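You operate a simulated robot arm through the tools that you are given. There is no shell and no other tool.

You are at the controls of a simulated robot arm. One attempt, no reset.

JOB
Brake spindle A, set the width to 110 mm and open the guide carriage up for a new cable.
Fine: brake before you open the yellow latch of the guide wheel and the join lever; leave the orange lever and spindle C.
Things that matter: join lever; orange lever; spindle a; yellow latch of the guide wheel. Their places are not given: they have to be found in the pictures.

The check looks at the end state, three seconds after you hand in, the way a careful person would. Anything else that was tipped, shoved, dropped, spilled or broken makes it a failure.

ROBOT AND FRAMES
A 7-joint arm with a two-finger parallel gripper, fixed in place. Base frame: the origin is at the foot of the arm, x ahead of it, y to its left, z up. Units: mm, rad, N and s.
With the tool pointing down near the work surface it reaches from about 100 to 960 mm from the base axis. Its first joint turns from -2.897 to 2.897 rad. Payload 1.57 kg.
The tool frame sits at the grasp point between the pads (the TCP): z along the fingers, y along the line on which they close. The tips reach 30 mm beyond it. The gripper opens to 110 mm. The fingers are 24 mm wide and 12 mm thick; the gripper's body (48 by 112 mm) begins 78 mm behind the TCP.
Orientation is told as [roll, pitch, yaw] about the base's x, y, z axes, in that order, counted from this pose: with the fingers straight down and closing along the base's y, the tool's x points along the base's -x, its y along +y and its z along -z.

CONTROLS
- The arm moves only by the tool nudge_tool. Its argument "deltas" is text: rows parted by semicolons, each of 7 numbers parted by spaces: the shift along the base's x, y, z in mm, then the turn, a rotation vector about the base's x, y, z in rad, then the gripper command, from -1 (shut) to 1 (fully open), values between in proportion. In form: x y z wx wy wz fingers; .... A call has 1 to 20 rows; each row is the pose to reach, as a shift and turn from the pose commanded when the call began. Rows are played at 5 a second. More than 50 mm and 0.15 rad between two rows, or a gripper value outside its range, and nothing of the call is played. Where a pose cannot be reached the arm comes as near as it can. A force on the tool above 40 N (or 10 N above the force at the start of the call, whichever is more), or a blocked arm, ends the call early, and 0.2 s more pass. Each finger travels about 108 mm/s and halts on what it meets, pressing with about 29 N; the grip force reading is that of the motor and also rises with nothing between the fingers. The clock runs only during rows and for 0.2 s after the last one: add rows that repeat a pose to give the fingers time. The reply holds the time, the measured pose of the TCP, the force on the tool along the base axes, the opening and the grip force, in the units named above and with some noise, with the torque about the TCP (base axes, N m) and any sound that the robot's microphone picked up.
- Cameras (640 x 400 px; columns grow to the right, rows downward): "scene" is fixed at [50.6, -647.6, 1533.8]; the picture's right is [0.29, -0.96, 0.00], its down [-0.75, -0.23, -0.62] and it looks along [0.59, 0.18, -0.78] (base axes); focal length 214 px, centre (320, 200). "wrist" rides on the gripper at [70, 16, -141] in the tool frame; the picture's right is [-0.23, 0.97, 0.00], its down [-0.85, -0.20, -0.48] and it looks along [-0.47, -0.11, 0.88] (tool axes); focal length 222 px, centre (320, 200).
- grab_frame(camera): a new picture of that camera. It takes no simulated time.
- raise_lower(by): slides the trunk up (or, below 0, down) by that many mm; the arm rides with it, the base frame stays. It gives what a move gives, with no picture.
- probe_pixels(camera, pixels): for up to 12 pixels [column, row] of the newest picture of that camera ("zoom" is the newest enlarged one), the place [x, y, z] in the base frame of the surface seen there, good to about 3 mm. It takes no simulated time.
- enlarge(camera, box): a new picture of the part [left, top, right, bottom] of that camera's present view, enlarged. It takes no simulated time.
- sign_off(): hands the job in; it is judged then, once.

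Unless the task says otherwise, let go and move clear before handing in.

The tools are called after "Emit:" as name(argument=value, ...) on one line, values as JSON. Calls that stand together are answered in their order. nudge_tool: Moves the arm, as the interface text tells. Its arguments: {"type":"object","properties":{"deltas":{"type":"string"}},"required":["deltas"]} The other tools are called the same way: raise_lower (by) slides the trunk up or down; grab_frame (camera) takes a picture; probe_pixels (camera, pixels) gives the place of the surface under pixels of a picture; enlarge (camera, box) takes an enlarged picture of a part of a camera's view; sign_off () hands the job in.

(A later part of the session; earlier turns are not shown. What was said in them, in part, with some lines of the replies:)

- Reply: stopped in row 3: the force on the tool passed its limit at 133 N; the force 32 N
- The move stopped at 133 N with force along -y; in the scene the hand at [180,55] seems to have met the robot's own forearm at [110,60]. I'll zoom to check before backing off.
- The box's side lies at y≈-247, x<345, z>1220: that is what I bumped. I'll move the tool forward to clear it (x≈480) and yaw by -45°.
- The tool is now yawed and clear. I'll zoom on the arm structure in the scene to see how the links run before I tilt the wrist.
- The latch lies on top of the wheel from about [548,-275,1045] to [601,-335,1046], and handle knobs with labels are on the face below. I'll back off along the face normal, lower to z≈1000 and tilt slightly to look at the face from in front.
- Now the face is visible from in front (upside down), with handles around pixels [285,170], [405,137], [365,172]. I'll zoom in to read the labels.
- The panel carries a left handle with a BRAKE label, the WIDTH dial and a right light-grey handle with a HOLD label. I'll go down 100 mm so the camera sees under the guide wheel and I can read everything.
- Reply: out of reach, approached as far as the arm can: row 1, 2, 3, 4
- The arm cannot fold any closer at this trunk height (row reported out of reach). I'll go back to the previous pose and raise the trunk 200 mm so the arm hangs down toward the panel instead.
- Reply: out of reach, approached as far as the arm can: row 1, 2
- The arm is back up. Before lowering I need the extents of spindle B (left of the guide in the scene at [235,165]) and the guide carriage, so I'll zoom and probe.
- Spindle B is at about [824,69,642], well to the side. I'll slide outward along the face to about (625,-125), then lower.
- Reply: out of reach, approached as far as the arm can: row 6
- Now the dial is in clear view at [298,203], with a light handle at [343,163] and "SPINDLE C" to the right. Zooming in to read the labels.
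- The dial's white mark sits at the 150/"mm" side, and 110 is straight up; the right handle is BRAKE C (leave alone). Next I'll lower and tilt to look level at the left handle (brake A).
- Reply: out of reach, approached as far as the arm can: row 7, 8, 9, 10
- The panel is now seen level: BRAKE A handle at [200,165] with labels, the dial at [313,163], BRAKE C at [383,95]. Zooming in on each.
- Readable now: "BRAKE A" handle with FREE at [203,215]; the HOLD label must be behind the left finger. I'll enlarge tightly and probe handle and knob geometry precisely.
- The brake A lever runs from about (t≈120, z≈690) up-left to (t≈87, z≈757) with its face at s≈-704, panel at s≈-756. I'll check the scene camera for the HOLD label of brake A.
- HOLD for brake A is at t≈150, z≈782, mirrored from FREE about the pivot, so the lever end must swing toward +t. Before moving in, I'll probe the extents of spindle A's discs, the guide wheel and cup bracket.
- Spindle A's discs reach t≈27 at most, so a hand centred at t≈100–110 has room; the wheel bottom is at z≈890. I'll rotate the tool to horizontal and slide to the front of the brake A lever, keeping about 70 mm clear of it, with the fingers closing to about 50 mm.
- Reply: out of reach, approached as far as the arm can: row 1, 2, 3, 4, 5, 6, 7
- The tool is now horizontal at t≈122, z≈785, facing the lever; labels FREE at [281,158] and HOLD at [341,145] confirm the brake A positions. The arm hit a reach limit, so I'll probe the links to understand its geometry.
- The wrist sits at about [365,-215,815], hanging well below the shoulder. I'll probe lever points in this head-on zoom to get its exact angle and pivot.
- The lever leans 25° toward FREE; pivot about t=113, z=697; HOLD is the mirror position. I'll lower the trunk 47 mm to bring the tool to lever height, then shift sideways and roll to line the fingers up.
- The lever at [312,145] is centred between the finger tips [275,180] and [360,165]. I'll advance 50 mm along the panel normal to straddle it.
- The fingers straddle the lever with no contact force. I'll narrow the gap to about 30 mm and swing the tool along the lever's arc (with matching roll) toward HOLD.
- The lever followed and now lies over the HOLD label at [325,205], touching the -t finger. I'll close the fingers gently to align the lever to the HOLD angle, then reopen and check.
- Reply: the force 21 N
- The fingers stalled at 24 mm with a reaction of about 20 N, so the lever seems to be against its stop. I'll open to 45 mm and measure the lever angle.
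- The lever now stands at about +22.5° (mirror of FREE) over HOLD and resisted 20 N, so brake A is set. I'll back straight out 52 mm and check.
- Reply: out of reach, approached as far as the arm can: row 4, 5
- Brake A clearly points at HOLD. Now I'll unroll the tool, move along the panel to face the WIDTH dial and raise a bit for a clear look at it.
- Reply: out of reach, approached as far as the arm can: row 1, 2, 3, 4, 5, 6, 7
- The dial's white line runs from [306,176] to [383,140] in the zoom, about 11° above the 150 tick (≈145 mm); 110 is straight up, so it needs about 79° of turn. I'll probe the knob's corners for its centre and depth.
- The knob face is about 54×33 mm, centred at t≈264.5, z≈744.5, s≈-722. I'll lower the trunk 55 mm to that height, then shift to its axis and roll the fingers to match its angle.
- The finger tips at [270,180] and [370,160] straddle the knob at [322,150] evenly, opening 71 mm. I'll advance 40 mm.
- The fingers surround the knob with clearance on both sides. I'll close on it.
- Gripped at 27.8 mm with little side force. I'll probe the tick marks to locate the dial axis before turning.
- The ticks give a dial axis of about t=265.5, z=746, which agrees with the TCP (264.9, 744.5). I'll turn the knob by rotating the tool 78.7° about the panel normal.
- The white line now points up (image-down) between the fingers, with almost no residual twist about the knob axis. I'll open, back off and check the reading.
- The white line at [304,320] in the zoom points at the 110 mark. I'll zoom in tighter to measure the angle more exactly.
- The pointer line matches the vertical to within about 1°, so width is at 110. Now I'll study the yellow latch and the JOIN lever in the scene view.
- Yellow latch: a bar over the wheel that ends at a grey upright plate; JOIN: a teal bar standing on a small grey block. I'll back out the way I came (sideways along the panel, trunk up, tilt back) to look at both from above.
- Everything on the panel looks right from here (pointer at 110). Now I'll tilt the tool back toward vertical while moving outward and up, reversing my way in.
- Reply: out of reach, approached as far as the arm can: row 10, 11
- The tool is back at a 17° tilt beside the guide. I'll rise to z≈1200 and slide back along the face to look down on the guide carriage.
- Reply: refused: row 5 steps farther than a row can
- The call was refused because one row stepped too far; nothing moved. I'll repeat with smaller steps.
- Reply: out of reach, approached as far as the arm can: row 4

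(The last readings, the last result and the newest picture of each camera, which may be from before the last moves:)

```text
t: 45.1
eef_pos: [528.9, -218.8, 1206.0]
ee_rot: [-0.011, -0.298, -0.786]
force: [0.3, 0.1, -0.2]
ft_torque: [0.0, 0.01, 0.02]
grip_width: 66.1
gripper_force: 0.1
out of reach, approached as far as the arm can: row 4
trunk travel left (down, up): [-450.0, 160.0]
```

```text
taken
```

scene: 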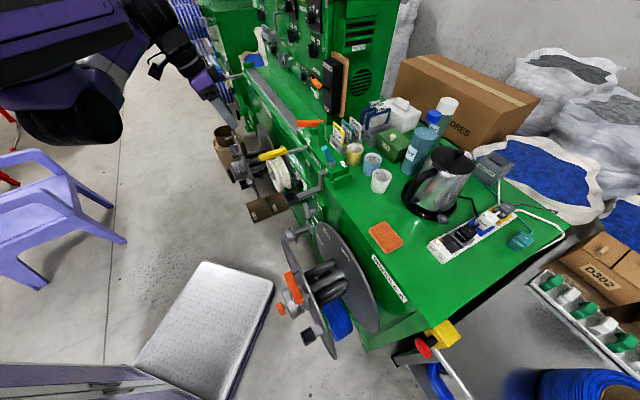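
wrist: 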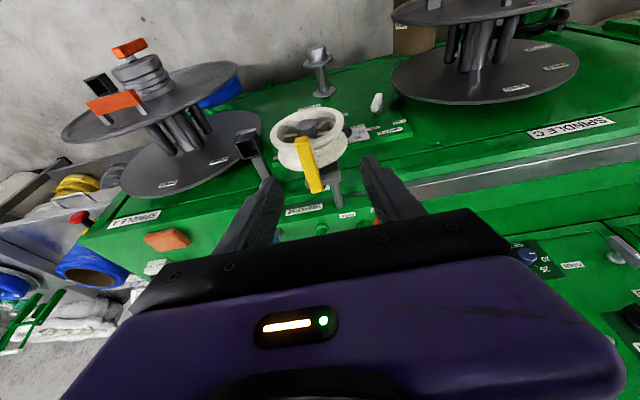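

Good view of the guide from above: latch at [310,165]. Zooming in on the latch and its hinge, and the JOIN area.

Emit:
enlarge(camera="wrist", box=[260, 100, 370, 220])

Emit:
probe_pixels(camera="zoom", pixels=[[285, 130], [320, 290], [300, 200], [320, 320], [360, 330], [355, 290], [300, 110], [270, 140], [330, 130], [290, 310], [380, 300], [345, 310]])

Emit:
enlarge(camera="wrist", box=[260, 180, 400, 250])

```text
3.33 times, centred on (315, 160) of wrist
```

zoom: 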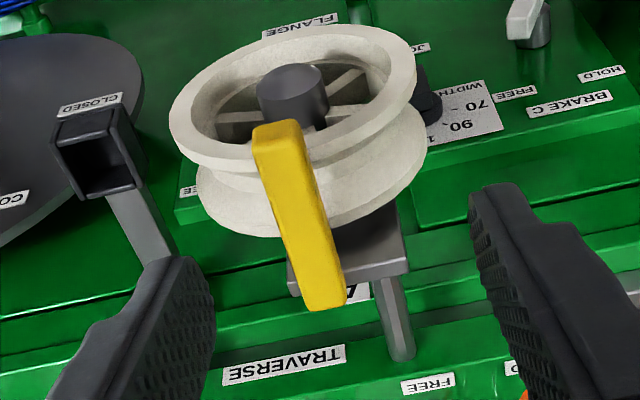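

```text
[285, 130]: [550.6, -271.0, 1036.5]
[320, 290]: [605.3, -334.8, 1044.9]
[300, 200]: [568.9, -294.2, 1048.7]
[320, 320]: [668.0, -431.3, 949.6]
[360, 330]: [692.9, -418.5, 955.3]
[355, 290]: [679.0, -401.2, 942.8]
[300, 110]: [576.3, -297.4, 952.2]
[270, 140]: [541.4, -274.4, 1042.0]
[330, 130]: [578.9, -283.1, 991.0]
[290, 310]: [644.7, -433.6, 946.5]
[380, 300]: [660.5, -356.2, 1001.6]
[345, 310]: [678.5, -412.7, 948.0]
```

```text
4.57 times, centred on (330, 215) of wrist
```

zoom: 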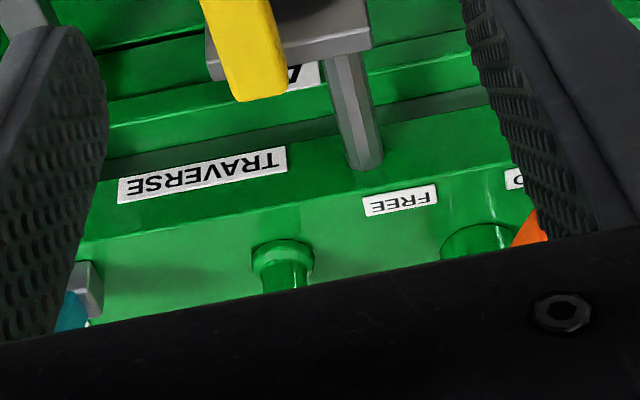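

The latch bar lies along the panel normal at t≈192, from s≈-578 to s≈-665, top z≈1047. I'll probe the wheel top and bar edges more closely to plan a safe grip near its outer end.

Emit:
enlarge(camera="wrist", box=[285, 120, 345, 200])

Emit:
probe_pixels(camera="zoom", pixels=[[272, 105], [300, 100], [325, 100], [285, 160], [340, 160], [300, 230], [355, 230], [330, 320], [375, 320], [250, 200], [390, 180], [380, 110]])

```text
5.00 times, centred on (315, 160) of wrist
```

zoom: 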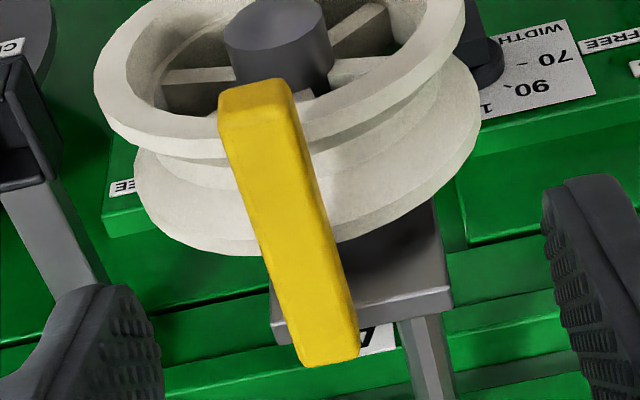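

```text
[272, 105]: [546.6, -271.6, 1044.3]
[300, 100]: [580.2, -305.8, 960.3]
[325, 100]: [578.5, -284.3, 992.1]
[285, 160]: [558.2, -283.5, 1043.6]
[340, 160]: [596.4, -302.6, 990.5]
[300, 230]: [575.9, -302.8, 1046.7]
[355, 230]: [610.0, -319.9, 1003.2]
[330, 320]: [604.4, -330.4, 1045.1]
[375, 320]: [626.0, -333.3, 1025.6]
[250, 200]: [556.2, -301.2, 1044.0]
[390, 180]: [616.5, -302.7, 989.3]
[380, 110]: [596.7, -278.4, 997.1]
```

The bar is about 24 mm wide (t 181–205), z 1026–1047, and the wheel top is near z≈1010. I'll bring the tool vertical above the bar's outer end with a 50 mm opening.

Emit:
nudge_tool(deltas="5 -12 -15 0.07 0.07 0 0; 10 -25 -30 0.14 0.14 0 -0.1; 15 -38 -50 0.211 0.211 0 -0.1; 20 -50 -70 0.211 0.211 0 -0.1; 24.8 -61.9 -86 0.211 0.211 0 -0.1; 24.8 -61.9 -86 0.211 0.211 0 -0.1")

Emit:
grab_frame(camera="wrist")

Emit:
enlarge(camera="wrist", box=[230, 60, 430, 240])

Emit:
enlarge(camera="scene", box=[200, 60, 340, 190])

```text
t: 46.5
eef_pos: [554.1, -283.3, 1119.0]
ee_rot: [-0.007, 0.001, -0.786]
force: [0.4, 0.4, 0.0]
ft_torque: [-0.03, -0.01, 0.01]
grip_width: 49.4
gripper_force: 0.1
trunk travel left (down, up): [-450.0, 160.0]
```

```text
taken
```

wrist: 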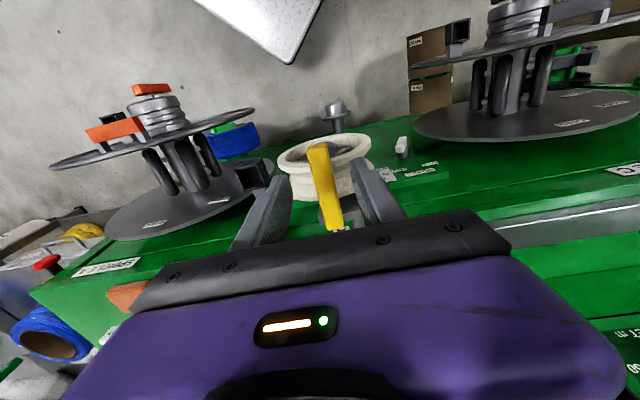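

```text
2.22 times, centred on (330, 150) of wrist
```

zoom: 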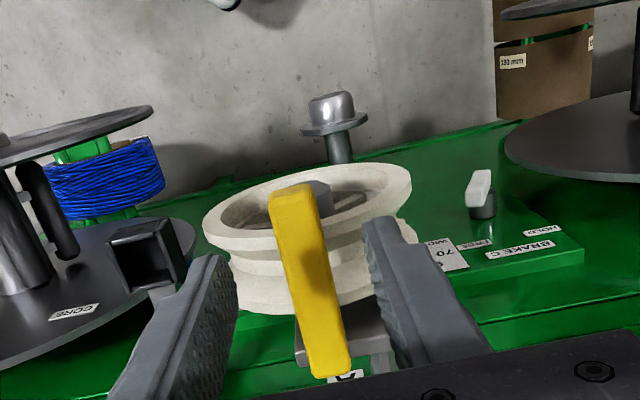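

```text
3.08 times, centred on (270, 125) of scene
```

zoom: 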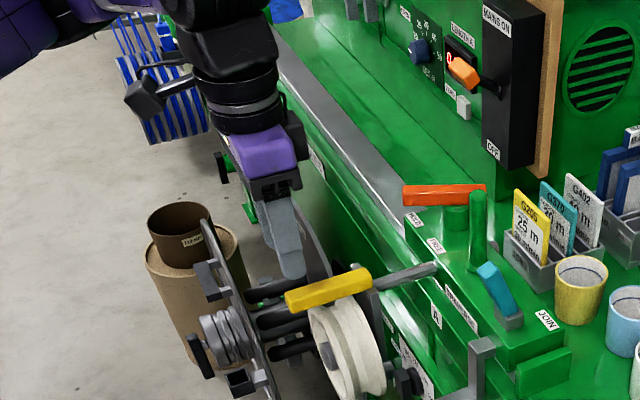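

The bar runs between the fingers. I'll lower 66 mm so the finger tips stop at z≈1023, beside the bar and above the wheel.

Emit:
nudge_tool(deltas="0.7 0.7 -20 0 0 0 -0.1; 0.7 0.7 -40 0 0 0 -0.1; 0.7 0.7 -55 0 0 0 -0.1; 0.7 0.7 -66 0 0 0 -0.1; 0.7 0.7 -66 0 0 0 -0.1")

Emit:
enlarge(camera="wrist", box=[230, 60, 430, 240])

Emit:
enlarge(camera="scene", box=[240, 100, 320, 170])

```text
t: 47.7
eef_pos: [555.6, -282.2, 1052.6]
ee_rot: [-0.008, 0.0, -0.784]
force: [-0.2, 0.2, 0.7]
ft_torque: [0.01, 0.0, -0.04]
grip_width: 49.5
gripper_force: 0.0
trunk travel left (down, up): [-450.0, 160.0]
```

```text
2.22 times, centred on (330, 150) of wrist
```

zoom: 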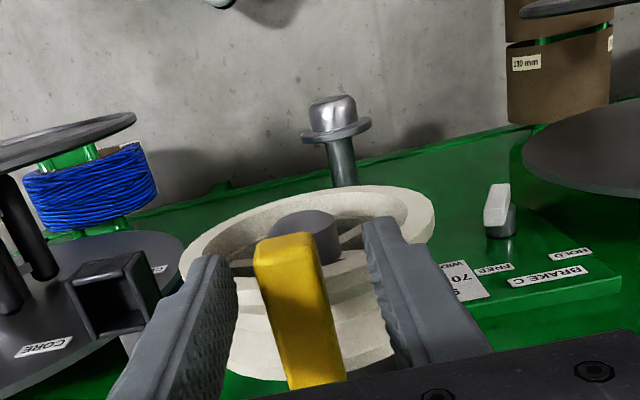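

```text
5.71 times, centred on (280, 135) of scene
```

zoom: 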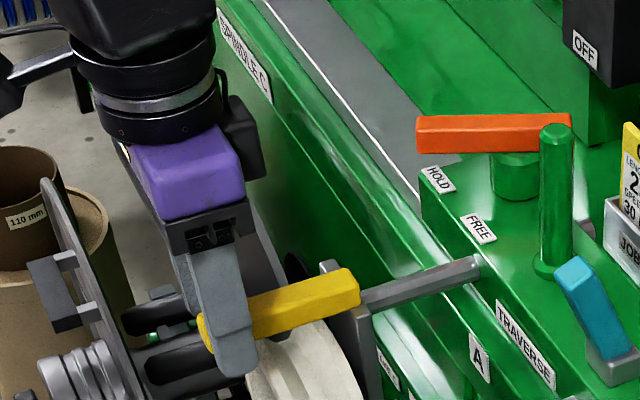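

The fingers are on both sides of the bar's outer end with no contact. I'll close on it, then test a small 12 mm lift.

Emit:
nudge_tool(deltas="0 0 0 0 0 0 -0.4; 0 0 0 0 0 0 -0.6; 0 0 0 0 0 0 -0.65; 0 0 0 0 0 0 -0.65")

Emit:
nudge_tool(deltas="0 0 3 0 0 0 -0.65; 0 0 6 0 0 0 -0.65; 0.3 -0.3 9 0 0 0 -0.65; 0.6 -0.6 12 0 0 0 -0.65")

Emit:
enlarge(camera="scene", box=[240, 100, 320, 170])

```text
t: 48.7
eef_pos: [554.2, -283.4, 1053.1]
ee_rot: [-0.009, 0.0, -0.785]
force: [-6.0, -4.9, -1.2]
ft_torque: [0.02, 0.11, 0.03]
grip_width: 26.1
gripper_force: 3.4
trunk travel left (down, up): [-450.0, 160.0]
```

```text
t: 49.7
eef_pos: [555.4, -282.4, 1064.5]
ee_rot: [-0.01, 0.001, -0.785]
force: [-6.3, -6.0, -2.9]
ft_torque: [-0.01, 0.1, 0.02]
grip_width: 26.7
gripper_force: 4.1
trunk travel left (down, up): [-450.0, 160.0]
```

```text
5.71 times, centred on (280, 135) of scene
```

zoom: 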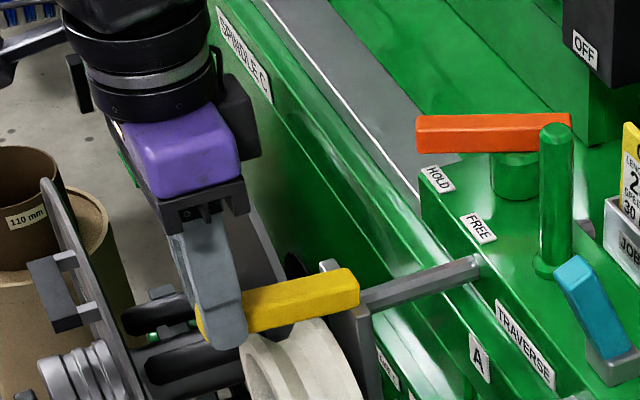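

The tool rose 12 mm but the bar did not move; grip force reads only 3.4 N, so the fingers slipped. I'll look closely at how the fingers meet the bar.

Emit:
grab_frame(camera="wrist")

Emit:
enlarge(camera="wrist", box=[260, 100, 400, 240])

Emit:
probe_pixels(camera="zoom", pixels=[[270, 240], [270, 300], [250, 270], [300, 300], [330, 300], [300, 350], [220, 260], [400, 240], [340, 240], [270, 200]])

```text
taken
```

wrist: 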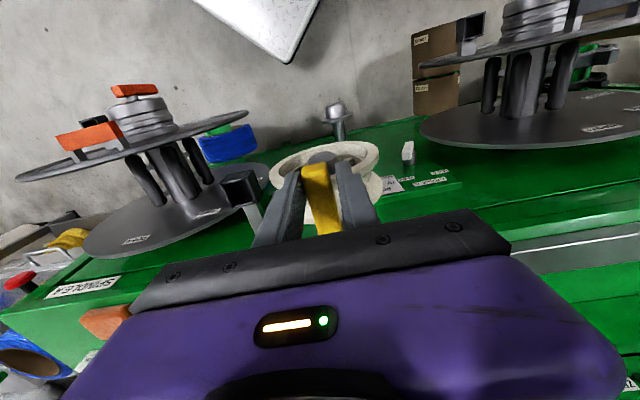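

```text
2.86 times, centred on (330, 170) of wrist
```

zoom: 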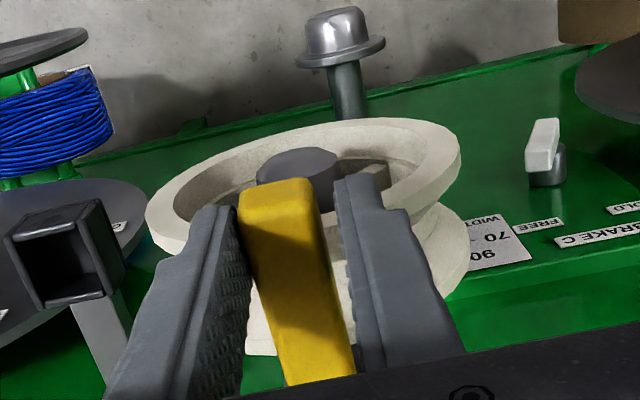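

```text
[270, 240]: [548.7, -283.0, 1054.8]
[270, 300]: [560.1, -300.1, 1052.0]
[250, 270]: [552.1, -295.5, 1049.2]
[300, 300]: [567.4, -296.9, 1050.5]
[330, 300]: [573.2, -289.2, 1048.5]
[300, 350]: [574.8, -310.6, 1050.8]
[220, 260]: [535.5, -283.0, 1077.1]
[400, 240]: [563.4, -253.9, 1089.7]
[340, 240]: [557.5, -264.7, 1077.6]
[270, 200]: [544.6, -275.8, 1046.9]
```

Emit:
enlarge(camera="scene", box=[255, 130, 305, 170])

Emit:
probe_pixels(camera="zoom", pixels=[[300, 220], [340, 210], [380, 195], [420, 185], [300, 250], [400, 230], [280, 230], [440, 180], [400, 160], [430, 280], [560, 180], [250, 270]])

```text
10.00 times, centred on (280, 150) of scene
```

zoom: 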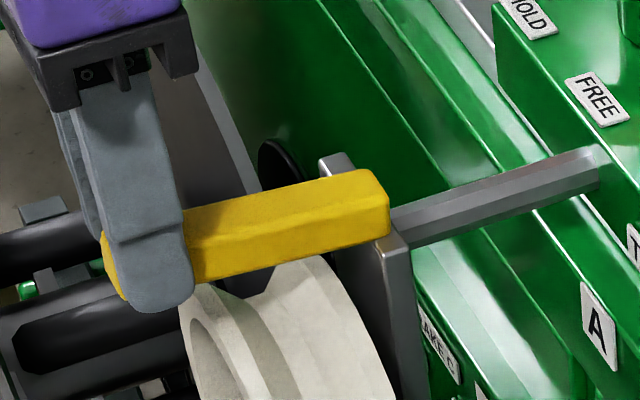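

```text
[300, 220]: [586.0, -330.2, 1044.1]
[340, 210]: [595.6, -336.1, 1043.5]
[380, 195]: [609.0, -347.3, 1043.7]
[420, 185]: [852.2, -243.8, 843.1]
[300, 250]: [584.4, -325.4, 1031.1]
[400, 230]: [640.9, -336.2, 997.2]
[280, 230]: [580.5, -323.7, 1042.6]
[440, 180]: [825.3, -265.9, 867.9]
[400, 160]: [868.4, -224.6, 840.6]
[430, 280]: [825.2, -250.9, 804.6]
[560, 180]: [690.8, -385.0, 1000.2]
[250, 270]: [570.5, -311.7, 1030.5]
```

Comparing the two 10× zooms, the bar's outer end did rise (left end from y=255 to y=235) while the inner end at [372,170] stayed put: it hinges upward there. I'll tighten the grip, re-centre slightly, and continue lifting along the arc.

Emit:
nudge_tool(deltas="-1.1 -1.1 0 0 0 0 -0.8; 0 -2.1 7 0 0 0 -0.8; 1.9 -4.1 15.4 0 0 0 -0.8; 5.1 -7.3 24.6 0 0 0 -0.8; 9.2 -11.3 33 0 0 0 -0.8; 9.2 -11.3 33 0 0 0 -0.8")

Emit:
enlarge(camera="scene", box=[240, 110, 320, 170])

Emit:
grab_frame(camera="wrist")

```text
t: 51.1
eef_pos: [565.5, -293.3, 1098.6]
ee_rot: [-0.008, 0.0, -0.784]
force: [-9.6, -8.9, -1.9]
ft_torque: [-0.06, 0.26, 0.15]
grip_width: 22.7
gripper_force: 6.6
trunk travel left (down, up): [-450.0, 160.0]
```

```text
6.67 times, centred on (280, 140) of scene
```

zoom: 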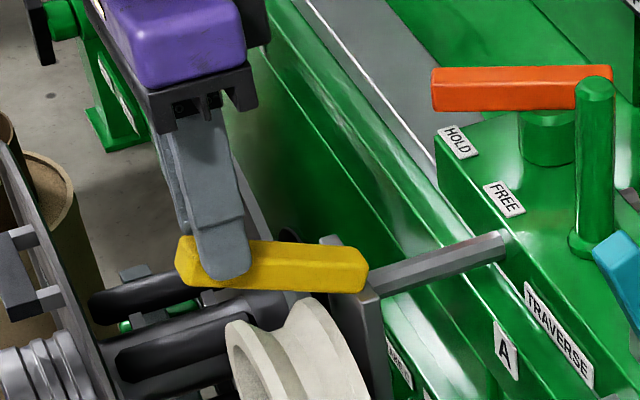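

```text
taken
```

wrist: 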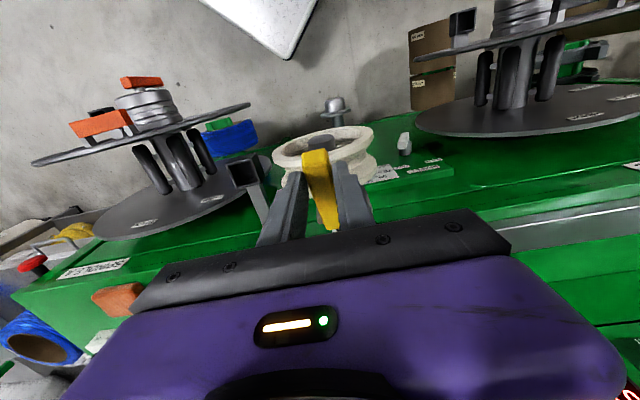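

The bar is now lifted about 35–38° and still held. I'll continue along the arc toward vertical.

Emit:
nudge_tool(deltas="4.8 -4.8 7.6 0 0 0 -0.8; 10.3 -10.3 14.1 0 0 0 -0.8; 16.5 -16.5 19.5 0 0 0 -0.8; 23.1 -23.1 23.7 0 0 0 -0.8; 23.1 -23.1 23.7 0 0 0 -0.8")

Emit:
enlarge(camera="scene", box=[240, 110, 320, 170])

```text
t: 52.3
eef_pos: [588.2, -316.3, 1122.2]
ee_rot: [-0.007, 0.0, -0.784]
force: [-9.0, -6.0, -0.1]
ft_torque: [-0.05, 0.36, 0.14]
grip_width: 21.4
gripper_force: 34.9
trunk travel left (down, up): [-450.0, 160.0]
```

```text
6.67 times, centred on (280, 140) of scene
```

zoom: 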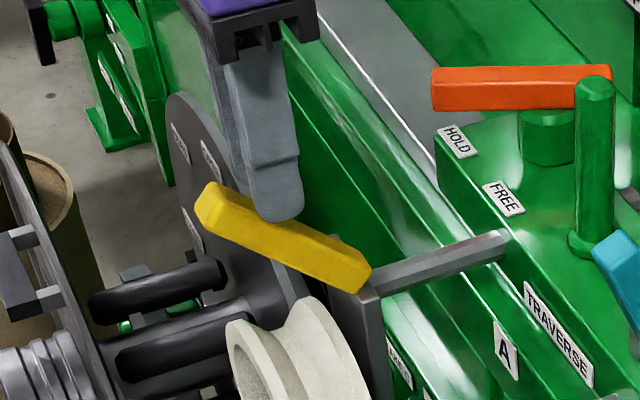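

The fingers have slid toward the bar's upper edge with the bar at about 47°. I'll open slightly and see whether the bar stays up by itself.

Emit:
nudge_tool(deltas="0 0 0 0 0 0 -0.3; 0 0 0 0 0 0 -0.2; 0 0 0 0 0 0 -0.2")

Emit:
enlarge(camera="scene", box=[240, 110, 320, 170])

Emit:
grab_frame(camera="wrist")

```text
t: 53.1
eef_pos: [588.7, -315.8, 1123.6]
ee_rot: [-0.007, -0.001, -0.786]
force: [0.6, 0.0, 0.4]
ft_torque: [0.0, 0.02, -0.03]
grip_width: 44.1
gripper_force: 0.1
trunk travel left (down, up): [-450.0, 160.0]
```

```text
6.67 times, centred on (280, 140) of scene
```

zoom: 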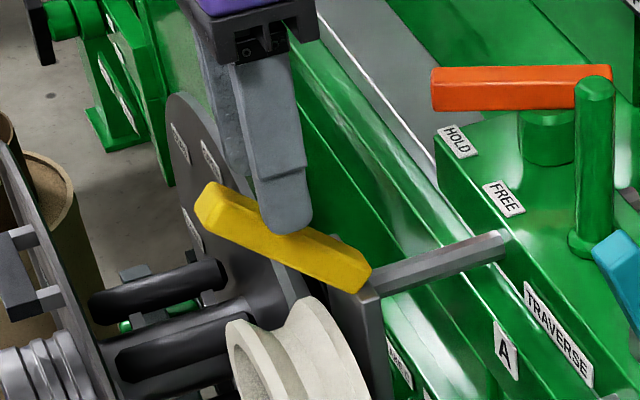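

```text
taken
```

wrist: 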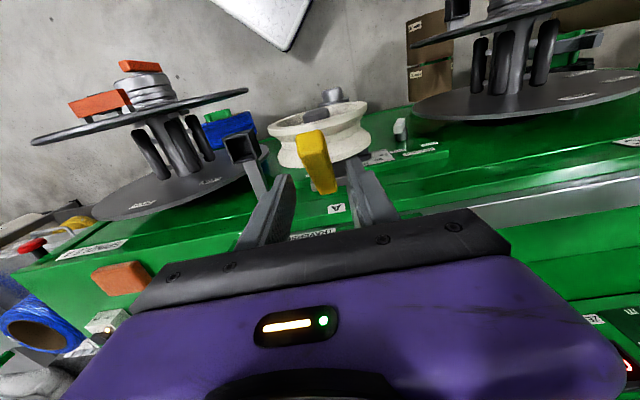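

The bar stays at about 47° on its own. I'll slide outward with it between the open fingers, then close the fingers, drop in front of it and push it over from the outside.

Emit:
nudge_tool(deltas="-14 14 0 0 0 0 0; -28 28 0 0 0 0 0; -42 42 0 0 0 0 0; -58 58 0 0 0 0 0; -58 58 0 0 0 0 -0.5; -58 58 -10 0 0 0 -1; -58 58 -22 0 0 0 -1; -58 58 -35 0 0 0 -1; -58 58 -35 0 0 0 -1")

Emit:
enlarge(camera="scene", box=[230, 90, 330, 170])

Emit:
enlarge(camera="wrist", box=[250, 80, 390, 220])

```text
t: 55.1
eef_pos: [528.4, -258.2, 1087.3]
ee_rot: [-0.007, 0.001, -0.787]
force: [-0.1, -0.4, -0.8]
ft_torque: [-0.02, 0.01, 0.03]
grip_width: 0.1
gripper_force: 21.1
trunk travel left (down, up): [-450.0, 160.0]
```

```text
5.00 times, centred on (280, 130) of scene
```

zoom: 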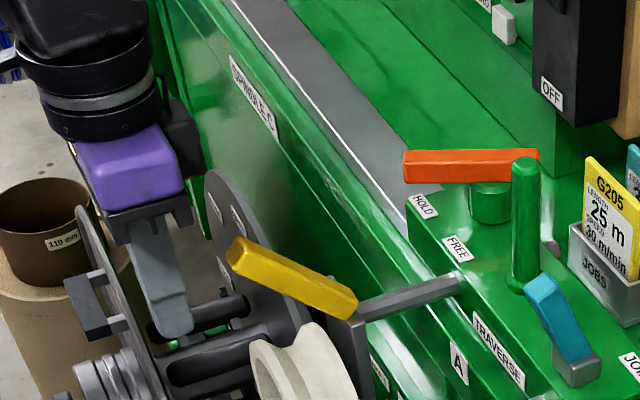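

```text
2.86 times, centred on (320, 150) of wrist
```

zoom: 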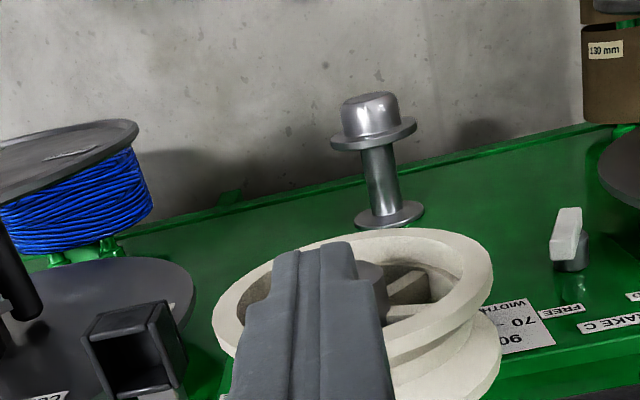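

The closed fingers are in front of the raised bar. Now I'll push toward the machine in 10 mm steps to swing it up to vertical.

Emit:
nudge_tool(deltas="8 -7 0 0 0 0 -1; 15 -14 0 0 0 0 -1; 22 -21 0 0 0 0 -1; 29 -28 0 0 0 0 -1; 36 -35 0 0 0 0 -1; 43 -42 0 0 0 0 -1; 50 -49 0 0 0 0 -1; 57 -56 0 0 0 0 -1; 62 -61 0 0 0 0 -1; 62 -61 0 0 0 0 -1")

Emit:
enlarge(camera="scene", box=[230, 90, 330, 170])

Emit:
grab_frame(camera="wrist")

```text
t: 57.3
eef_pos: [591.3, -319.6, 1086.9]
ee_rot: [-0.007, 0.002, -0.786]
force: [-9.0, 10.3, -0.8]
ft_torque: [-0.39, -0.39, 0.09]
grip_width: 0.2
gripper_force: 21.3
trunk travel left (down, up): [-450.0, 160.0]
```

```text
5.00 times, centred on (280, 130) of scene
```

zoom: 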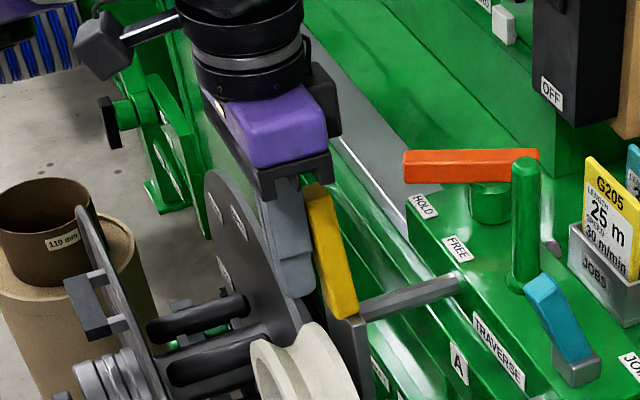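

```text
taken
```

wrist: 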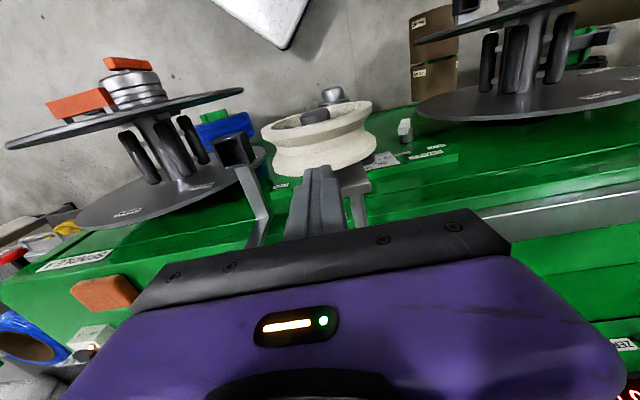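

The bar now stands nearly vertical, with a 13.6 N reaction. I'll push a few more millimetres to see whether it has reached its stop.

Emit:
nudge_tool(deltas="2 -2 0 0 0 0 -1; 4 -4 0 0 0 0 -1; 6 -6 0 0 0 0 -1; 6 -6 0 0 0 0 -1")

Emit:
enlarge(camera="scene", box=[250, 100, 320, 170])

```text
t: 57.8
eef_pos: [591.6, -320.1, 1087.1]
ee_rot: [-0.004, 0.007, -0.796]
force: [-10.8, 15.3, 6.7]
ft_torque: [-0.64, -0.53, 0.1]
grip_width: 0.0
gripper_force: 21.5
trunk travel left (down, up): [-450.0, 160.0]
stopped in row 2: the force on the tool passed its limit at 43 N (the readings are from after the stop); the commanded pose is now the measured one
```

```text
5.71 times, centred on (285, 135) of scene
```

zoom: 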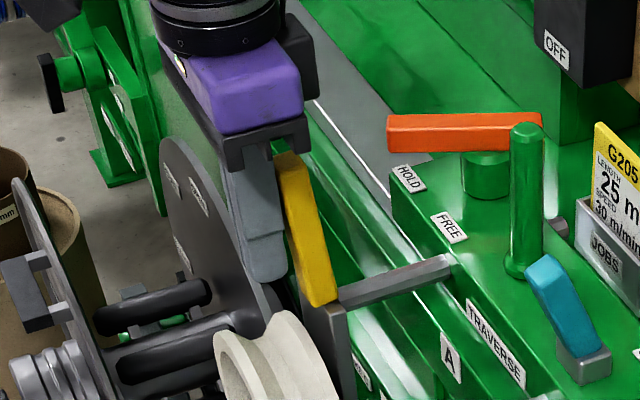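

The force jumped to 43 N right away, so the latch is at its open stop. I'll back off outward and see that it stays open.

Emit:
nudge_tool(deltas="-5 5 0 0 0 0 -1; -15 15 0 0 0 0 -1; -28 28 5 0 0 0 -1; -42 42 20 0 0 0 -1; -50 50 50 0 0 0 -1; -50 50 90 0 0 0 -1; -50 50 120 0 0 0 -1; -50 50 120 0 0 0 -1")

Emit:
grab_frame(camera="scene")

Emit:
enlarge(camera="scene", box=[260, 110, 350, 180])

Emit:
grab_frame(camera="wrist")

```text
t: 59.6
eef_pos: [543.1, -271.8, 1207.3]
ee_rot: [-0.006, 0.005, -0.791]
force: [0.0, -0.9, -0.7]
ft_torque: [-0.01, -0.01, 0.01]
grip_width: 0.0
gripper_force: 21.1
trunk travel left (down, up): [-450.0, 160.0]
```

```text
taken
```

scene: 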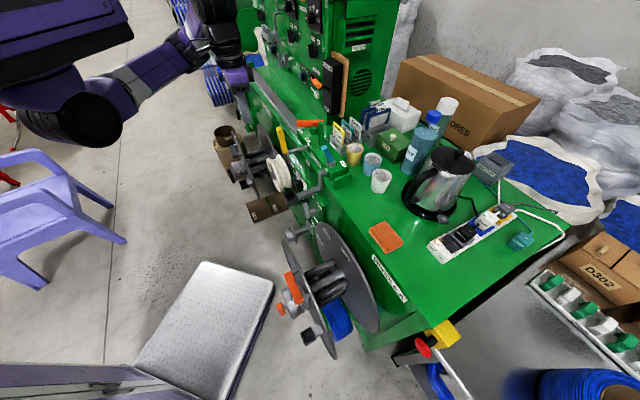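

```text
5.71 times, centred on (305, 145) of scene
```

zoom: 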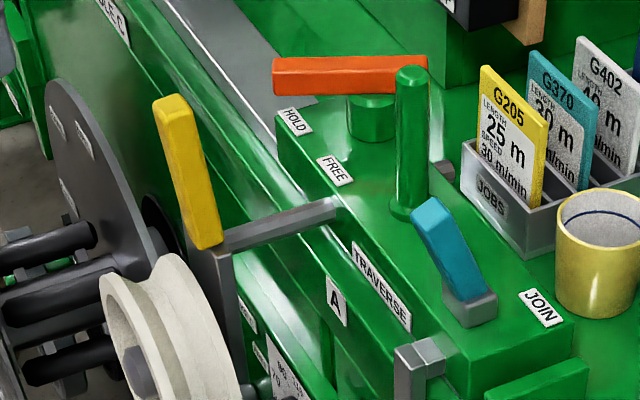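

```text
taken
```

wrist: 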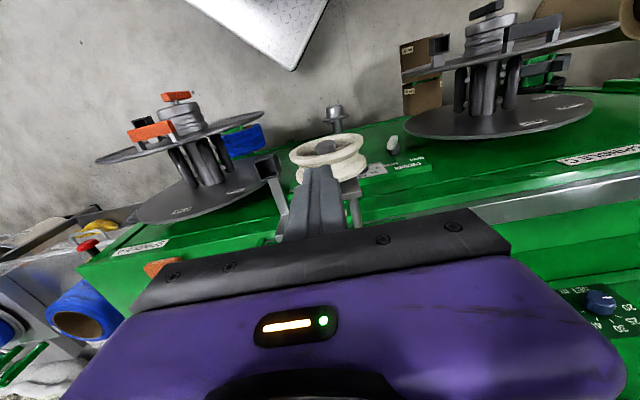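

The latch stays upright. Now the JOIN lever: I'll probe the teal bar, its grey base and neighbours (post, cup, label).

Emit:
enlarge(camera="scene", box=[310, 135, 350, 175])

Emit:
probe_pixels(camera="zoom", pixels=[[270, 120], [285, 170], [310, 210], [290, 140], [325, 170], [345, 210], [300, 255], [340, 260], [370, 260], [320, 290], [470, 270], [240, 60]])

```text
10.00 times, centred on (330, 155) of scene
```

zoom: 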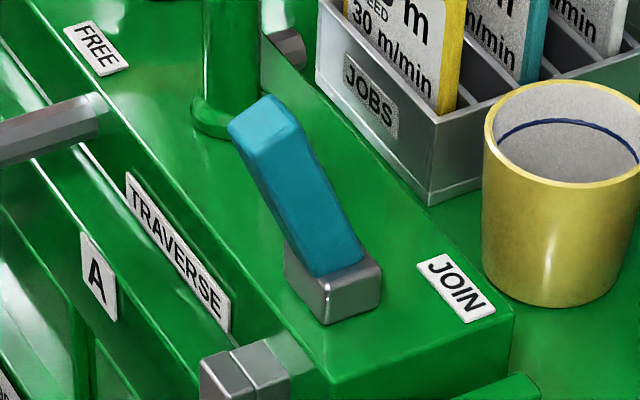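

```text
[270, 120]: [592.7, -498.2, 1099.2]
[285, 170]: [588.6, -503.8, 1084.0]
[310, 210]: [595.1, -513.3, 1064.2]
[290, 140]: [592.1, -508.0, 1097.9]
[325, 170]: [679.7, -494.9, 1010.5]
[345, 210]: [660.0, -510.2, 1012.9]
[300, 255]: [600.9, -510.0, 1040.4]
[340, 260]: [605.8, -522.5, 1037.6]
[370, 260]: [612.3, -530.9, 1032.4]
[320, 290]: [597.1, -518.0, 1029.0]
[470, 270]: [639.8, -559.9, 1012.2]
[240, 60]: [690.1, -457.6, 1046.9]
```

The teal bar stands on the grey block (top z≈1038) and leans about 22° toward the operator; its top is at z≈1099. I need to see its markings from above, so I'll move over it at a safe height with the gripper half open.

Emit:
nudge_tool(deltas="8 -38 10 0 0 0 -0.6; 17 -76 20 0 0 0 -0.2; 27 -114 25 0 0 0 0.2; 37 -152 25 0 0 0 0.3; 47 -190 25 0 0 0 0.3; 57 -228 25 0 0 0 0.3; 57 -228 25 0 0 0 0.3")

Emit:
grab_frame(camera="wrist")

Emit:
grab_frame(camera="scene")

```text
t: 61.2
eef_pos: [602.6, -501.3, 1229.7]
ee_rot: [-0.006, 0.006, -0.79]
force: [0.7, 0.7, 0.2]
ft_torque: [0.0, 0.0, -0.04]
grip_width: 71.7
gripper_force: 0.1
trunk travel left (down, up): [-450.0, 160.0]
```

```text
taken
```

wrist: 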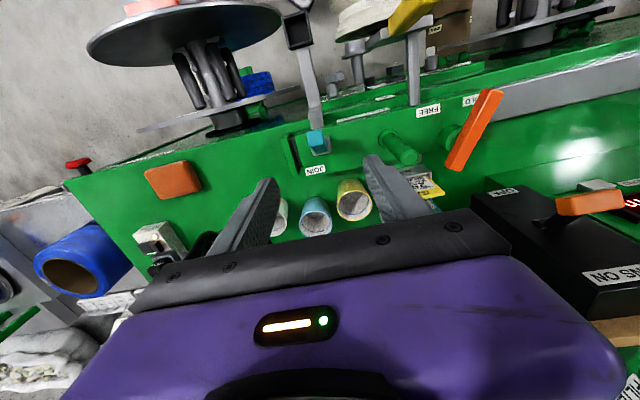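

```text
taken
```

scene: 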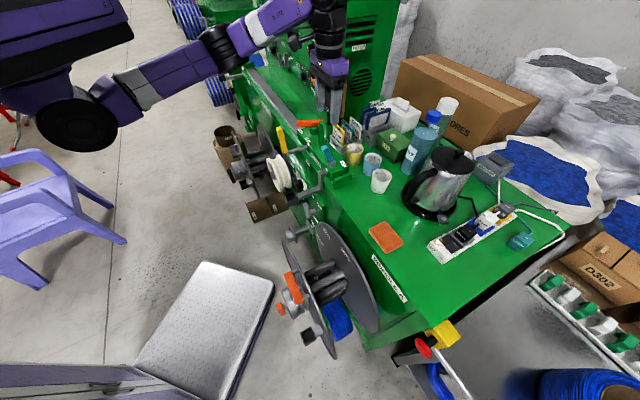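

The JOIN lever is at [318,142] in the wrist view, with its label at [315,170]. Zooming in.

Emit:
enlarge(camera="wrist", box=[270, 90, 390, 190])

Emit:
enlarge(camera="wrist", box=[290, 115, 350, 180])

Emit:
enlarge(camera="wrist", box=[400, 70, 520, 190])

```text
4.00 times, centred on (330, 140) of wrist
```

zoom: 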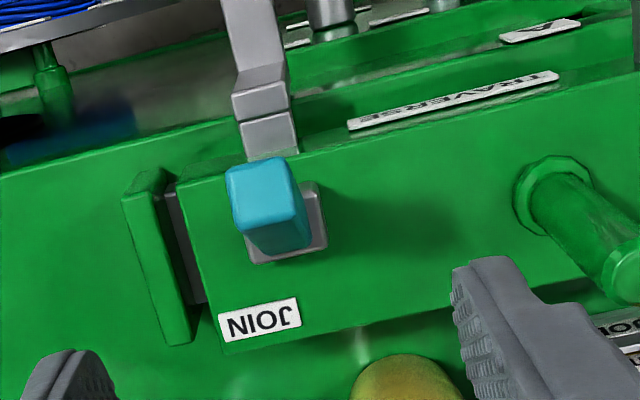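

```text
6.15 times, centred on (320, 148) of wrist
```

zoom: 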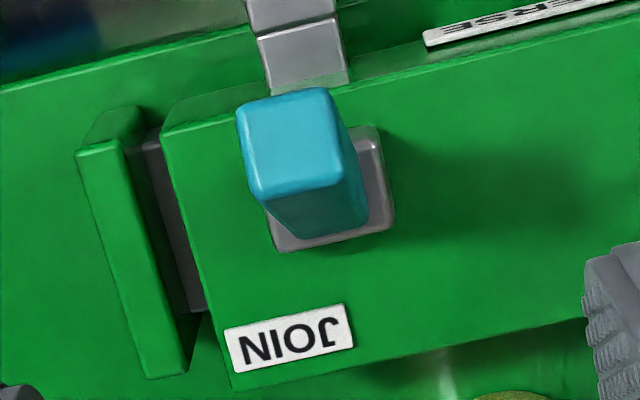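

```text
3.33 times, centred on (460, 130) of wrist
```

zoom: 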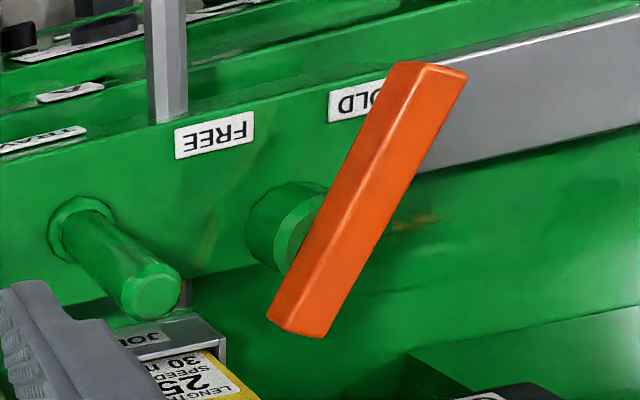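

The teal stick leans toward the operator side, with only the name label behind it; the orange lever at [460,130] is on HOLD and must stay. I'll place closed fingers on the operator side of the stick to test-push it backward.

Emit:
nudge_tool(deltas="-15 10 0 0 0 0 -0.3; -30 20 -20 0 0 0 -0.8; -42.6 29 -50 0 0 0 -1; -42.6 29 -85 0 0 0 -1; -42.6 29 -115 0 0 0 -1; -42.6 29 -130 0 0 0 -1; -42.6 29 -130 0 0 0 -1")

Emit:
enlarge(camera="scene", box=[270, 80, 390, 190])

Emit:
enlarge(camera="wrist", box=[220, 60, 420, 230])

```text
t: 62.8
eef_pos: [558.2, -470.0, 1100.4]
ee_rot: [-0.007, 0.006, -0.79]
force: [-0.2, -1.1, 0.4]
ft_torque: [-0.01, 0.0, 0.02]
grip_width: 0.0
gripper_force: 20.7
trunk travel left (down, up): [-450.0, 160.0]
```

```text
3.64 times, centred on (330, 135) of scene
```

zoom: 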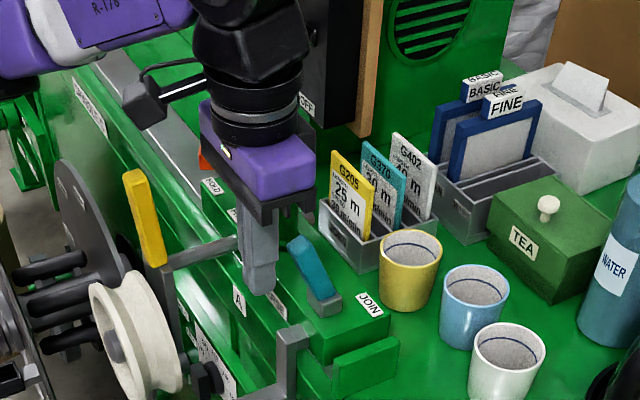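

```text
2.35 times, centred on (320, 145) of wrist
```

zoom: 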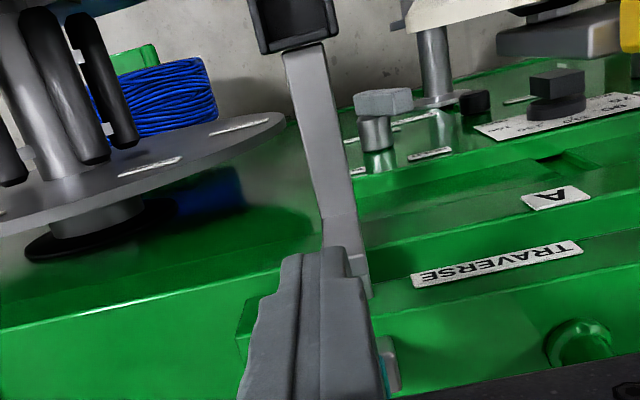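

The closed fingers stand in front of the teal stick. I'll push slowly toward the machine and watch the force.

Emit:
nudge_tool(deltas="6 -6 0 0 0 0 -1; 12 -12 0 0 0 0 -1; 16 -16 0 0 0 0 -1; 20 -20 0 0 0 0 -1; 24 -24 0 0 0 0 -1; 28 -28 0 0 0 0 -1; 32 -32 0 0 0 0 -1; 32 -32 0 0 0 0 -1")

Emit:
enlarge(camera="scene", box=[290, 110, 370, 180])

```text
t: 64.6
eef_pos: [589.7, -503.0, 1101.6]
ee_rot: [-0.007, 0.005, -0.79]
force: [0.7, 0.6, -0.3]
ft_torque: [0.01, -0.01, -0.03]
grip_width: 0.0
gripper_force: 21.4
trunk travel left (down, up): [-450.0, 160.0]
```

```text
5.71 times, centred on (330, 145) of scene
```

zoom: 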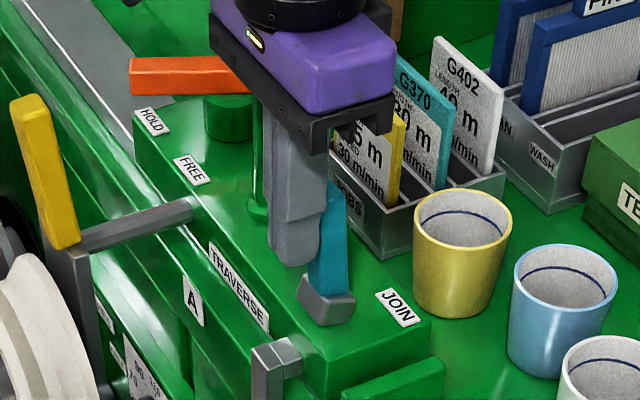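

The stick has moved with the fingers (teal now upright at [332,245]) and there is little force. I'll keep pushing in small steps until it meets its stop.

Emit:
nudge_tool(deltas="3 -3 0 0 0 0 -1; 6 -6 0 0 0 0 -1; 9 -9 0 0 0 0 -1; 12 -12 0 0 0 0 -1; 15 -15 0 0 0 0 -1; 18 -18 0 0 0 0 -1; 18 -18 0 0 0 0 -1")

Emit:
enlarge(camera="scene", box=[290, 110, 370, 180])

```text
t: 66.2
eef_pos: [607.9, -521.5, 1101.4]
ee_rot: [-0.009, 0.005, -0.791]
force: [0.3, 0.3, 0.3]
ft_torque: [-0.02, 0.01, 0.03]
grip_width: 0.0
gripper_force: 21.0
trunk travel left (down, up): [-450.0, 160.0]
```

```text
5.71 times, centred on (330, 145) of scene
```

zoom: 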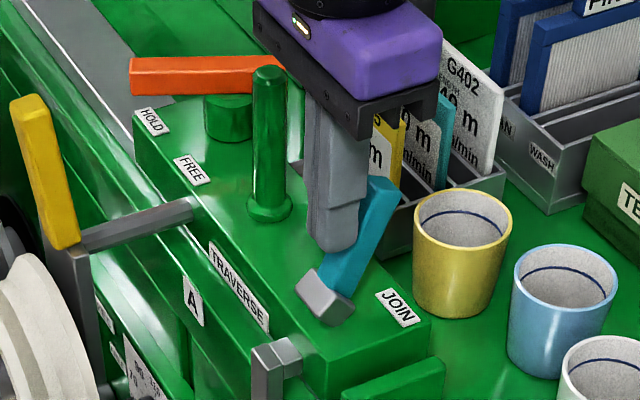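

The whole stick with its grey foot is tilting backward freely. Before pushing further I'll probe the stick, the job cards and the cup to keep clear of them.

Emit:
probe_pixels(camera="zoom", pixels=[[375, 185], [390, 195], [365, 240], [345, 285], [325, 300], [335, 315], [385, 150], [410, 110], [440, 110], [460, 60], [462, 200], [462, 310]])

Emit:
grab_frame(camera="wrist")

```text
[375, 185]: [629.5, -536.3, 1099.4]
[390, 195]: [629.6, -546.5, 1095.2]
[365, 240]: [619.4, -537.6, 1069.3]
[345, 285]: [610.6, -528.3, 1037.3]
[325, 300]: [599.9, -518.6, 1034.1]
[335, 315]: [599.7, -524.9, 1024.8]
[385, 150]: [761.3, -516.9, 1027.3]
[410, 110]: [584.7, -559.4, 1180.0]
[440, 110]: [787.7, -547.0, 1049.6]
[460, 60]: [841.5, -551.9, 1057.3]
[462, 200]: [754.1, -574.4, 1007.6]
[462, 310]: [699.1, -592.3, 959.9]
```

```text
taken
```

wrist: 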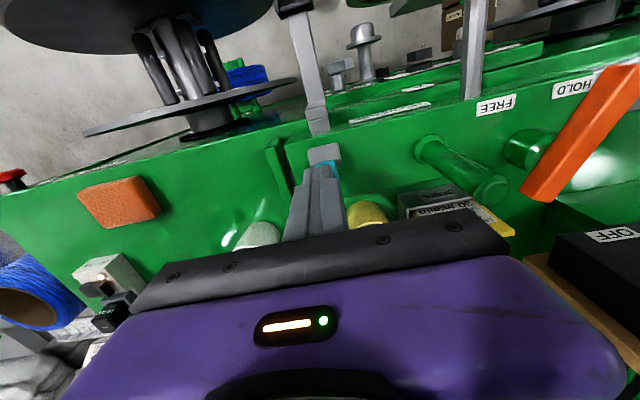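

The stick is now about 20° past vertical (mirror of its start), and cards and cup are still about 80 mm beyond. I'll push further in 3 mm steps to find the stop.

Emit:
nudge_tool(deltas="2 -2 0 0 0 0 -1; 4 -4 0 0 0 0 -1; 6 -6 0 0 0 0 -1; 8 -8 0 0 0 0 -1; 8 -8 0 0 0 0 -1")

Emit:
enlarge(camera="scene", box=[290, 110, 370, 180])

Emit:
probe_pixels(camera="zoom", pixels=[[385, 185], [395, 195], [370, 240], [345, 285], [325, 300], [335, 315], [375, 215], [390, 180]])

```text
t: 67.0
eef_pos: [609.0, -522.9, 1101.0]
ee_rot: [-0.004, 0.016, -0.801]
force: [-7.6, 12.6, 8.1]
ft_torque: [0.36, 0.14, 0.05]
grip_width: 0.0
gripper_force: 21.9
trunk travel left (down, up): [-450.0, 160.0]
stopped in row 3: the force on the tool passed its limit at 45 N (the readings are from after the stop); the commanded pose is now the measured one
```

```text
5.71 times, centred on (330, 145) of scene
```

zoom: 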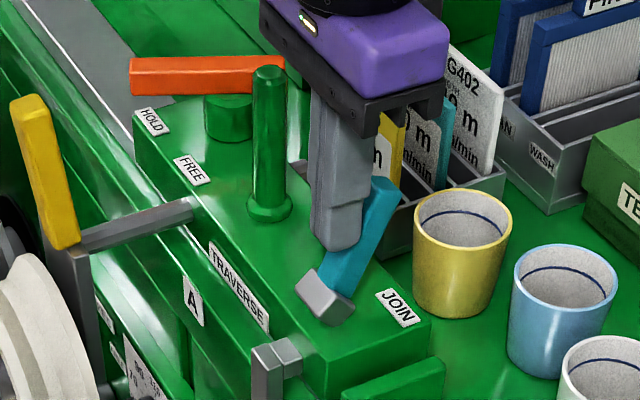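

```text
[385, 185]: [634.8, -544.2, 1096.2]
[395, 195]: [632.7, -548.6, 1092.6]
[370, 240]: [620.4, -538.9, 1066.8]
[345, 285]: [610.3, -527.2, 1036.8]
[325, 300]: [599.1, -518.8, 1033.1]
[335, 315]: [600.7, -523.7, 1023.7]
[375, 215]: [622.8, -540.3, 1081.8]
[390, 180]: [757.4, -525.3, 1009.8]
```

The stick hit its other stop (45 N), about the mirror of where it began, so the join lever is open. I'll back off, rise clear, and review everything.

Emit:
nudge_tool(deltas="-6 6 0 0 0 0 -1; -16 16 0 0 0 0 -1; -28 28 5 0 0 0 -1; -36 36 30 0 0 0 -1; -36 36 70 0 0 0 -1; -36 36 110 0 0 0 -1; -36 36 145 0 0 0 -1; -36 36 145 0 0 0 -1")

Emit:
enlarge(camera="scene", box=[260, 90, 380, 190])

Emit:
grab_frame(camera="wrist")

Emit:
grab_frame(camera="scene")

```text
t: 68.8
eef_pos: [574.4, -485.0, 1245.6]
ee_rot: [-0.005, 0.019, -0.797]
force: [-0.5, 0.6, -0.7]
ft_torque: [0.02, 0.01, -0.03]
grip_width: 0.0
gripper_force: 21.1
trunk travel left (down, up): [-450.0, 160.0]
```

```text
4.00 times, centred on (320, 140) of scene
```

zoom: 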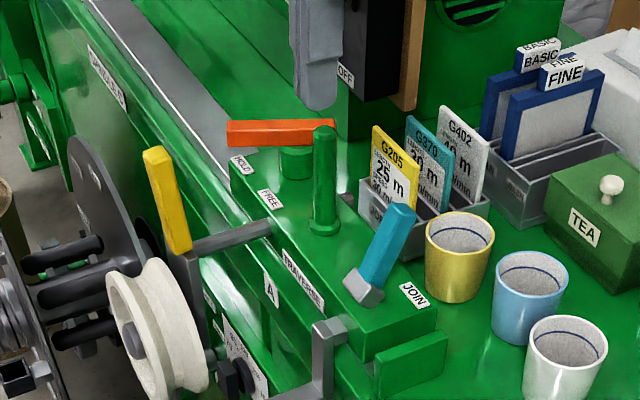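

```text
taken
```

wrist: 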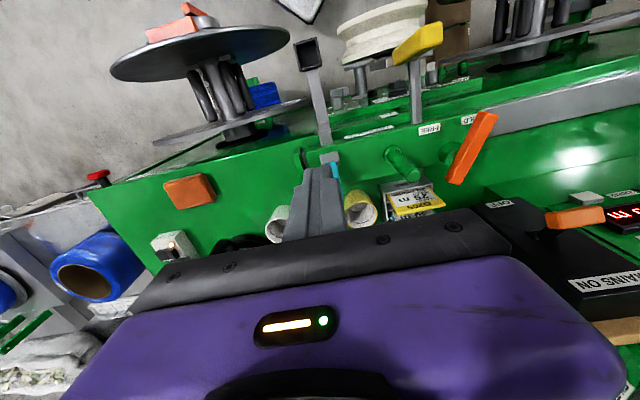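

```text
taken
```

scene: 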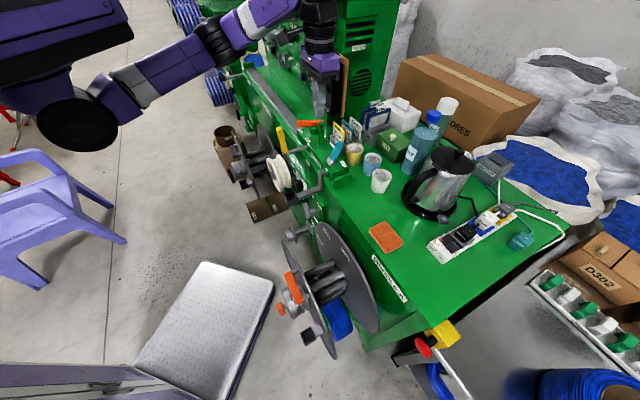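

Latch upright, JOIN stick leaning back, orange lever still on HOLD, cups and cards undisturbed. I'll move the arm clear toward its starting area and check brake A and the dial once more.

Emit:
nudge_tool(deltas="-25 10 15 0 0 0 -0.5; -55 20 30 0 0 0 0; -90 35 45 0 0 0 0; -125 50 60 0 0 0 0; -150 60 70 0 0 0 0; -150 60 70 0 0 0 0")

Emit:
grab_frame(camera="scene")

Emit:
enlarge(camera="scene", box=[285, 165, 335, 220])

Emit:
grab_frame(camera="wrist")

Emit:
enlarge(camera="wrist", box=[250, 60, 450, 220])

```text
t: 70.2
eef_pos: [423.4, -425.5, 1316.0]
ee_rot: [-0.005, 0.016, -0.798]
force: [-1.9, 0.4, -0.1]
ft_torque: [0.01, 0.02, -0.02]
grip_width: 54.9
gripper_force: 0.0
trunk travel left (down, up): [-450.0, 160.0]
```

```text
taken
```

scene: 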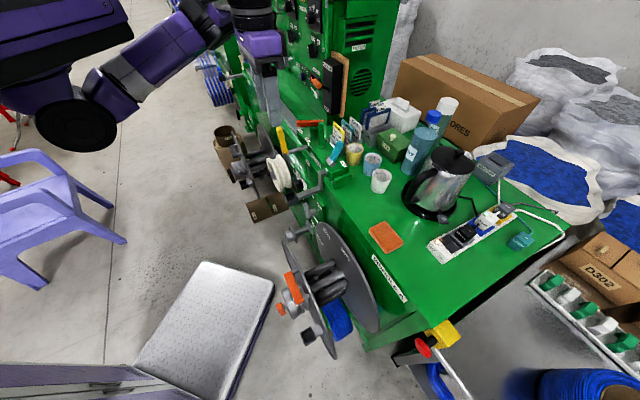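

```text
7.27 times, centred on (310, 192) of scene
```

zoom: 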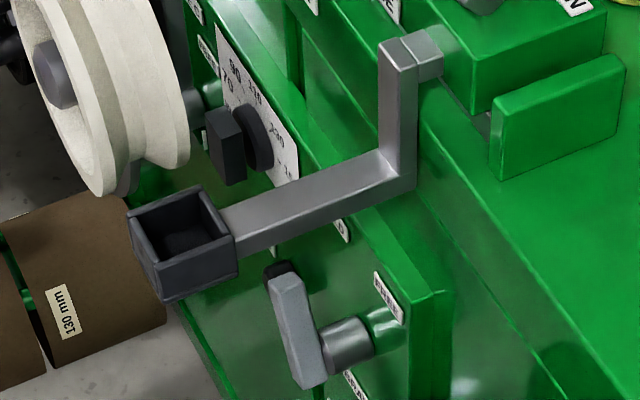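

```text
taken
```

wrist: 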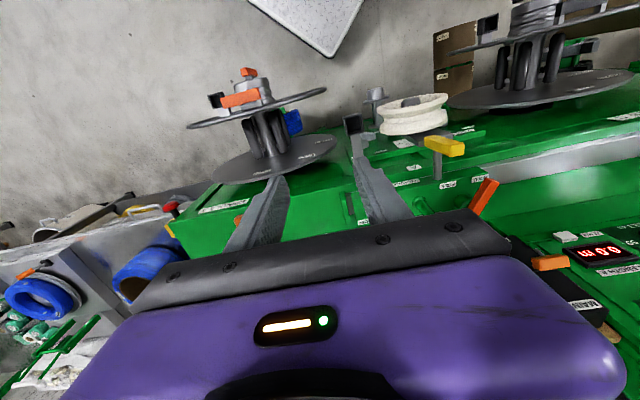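

```text
2.50 times, centred on (350, 140) of wrist
```

zoom: 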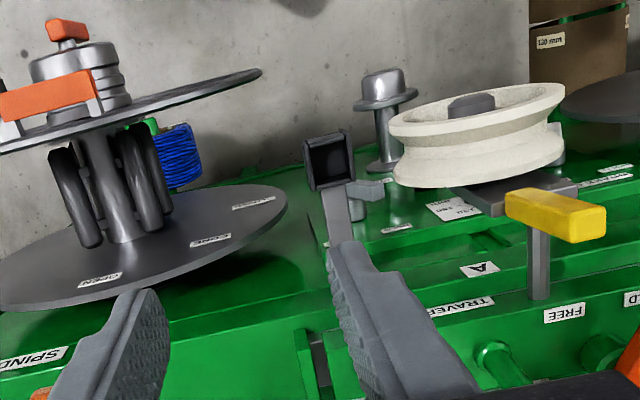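

All targets check out: brake A stands on HOLD, the dial bar is vertical at 110, the yellow latch is upright at its stop, the JOIN lever is leaning back at its stop, and the orange lever, brake C and spindle C are unchanged. The arm is clear with nothing held, so I'm handing in.

Emit:
sign_off()

```text
The job is handed in.
```

The job is handed in, and the last pictures showed everything where it should be. The result of the check has not come back yet.

- **Spindle A:** the brake A lever is on HOLD. I set it before I opened anything.
- **Width:** the dial points at 110 mm, within about 1° by the pictures.
- **Yellow latch:** it stands upright against its open stop and stays there by itself.
- **Join lever:** it is pushed back to its far stop. Nothing there marks which way is open. I took the far end as open because the lever started at the other end.
- **Left alone:** I did not touch the orange lever (still on HOLD), spindle C or brake C, and the cups and job cards did not move.

Early on, the hand bumped the robot's own housing at 133 N and stopped; I changed the path after that. The latch and the join lever each briefly took about 45 N when they reached their stops.
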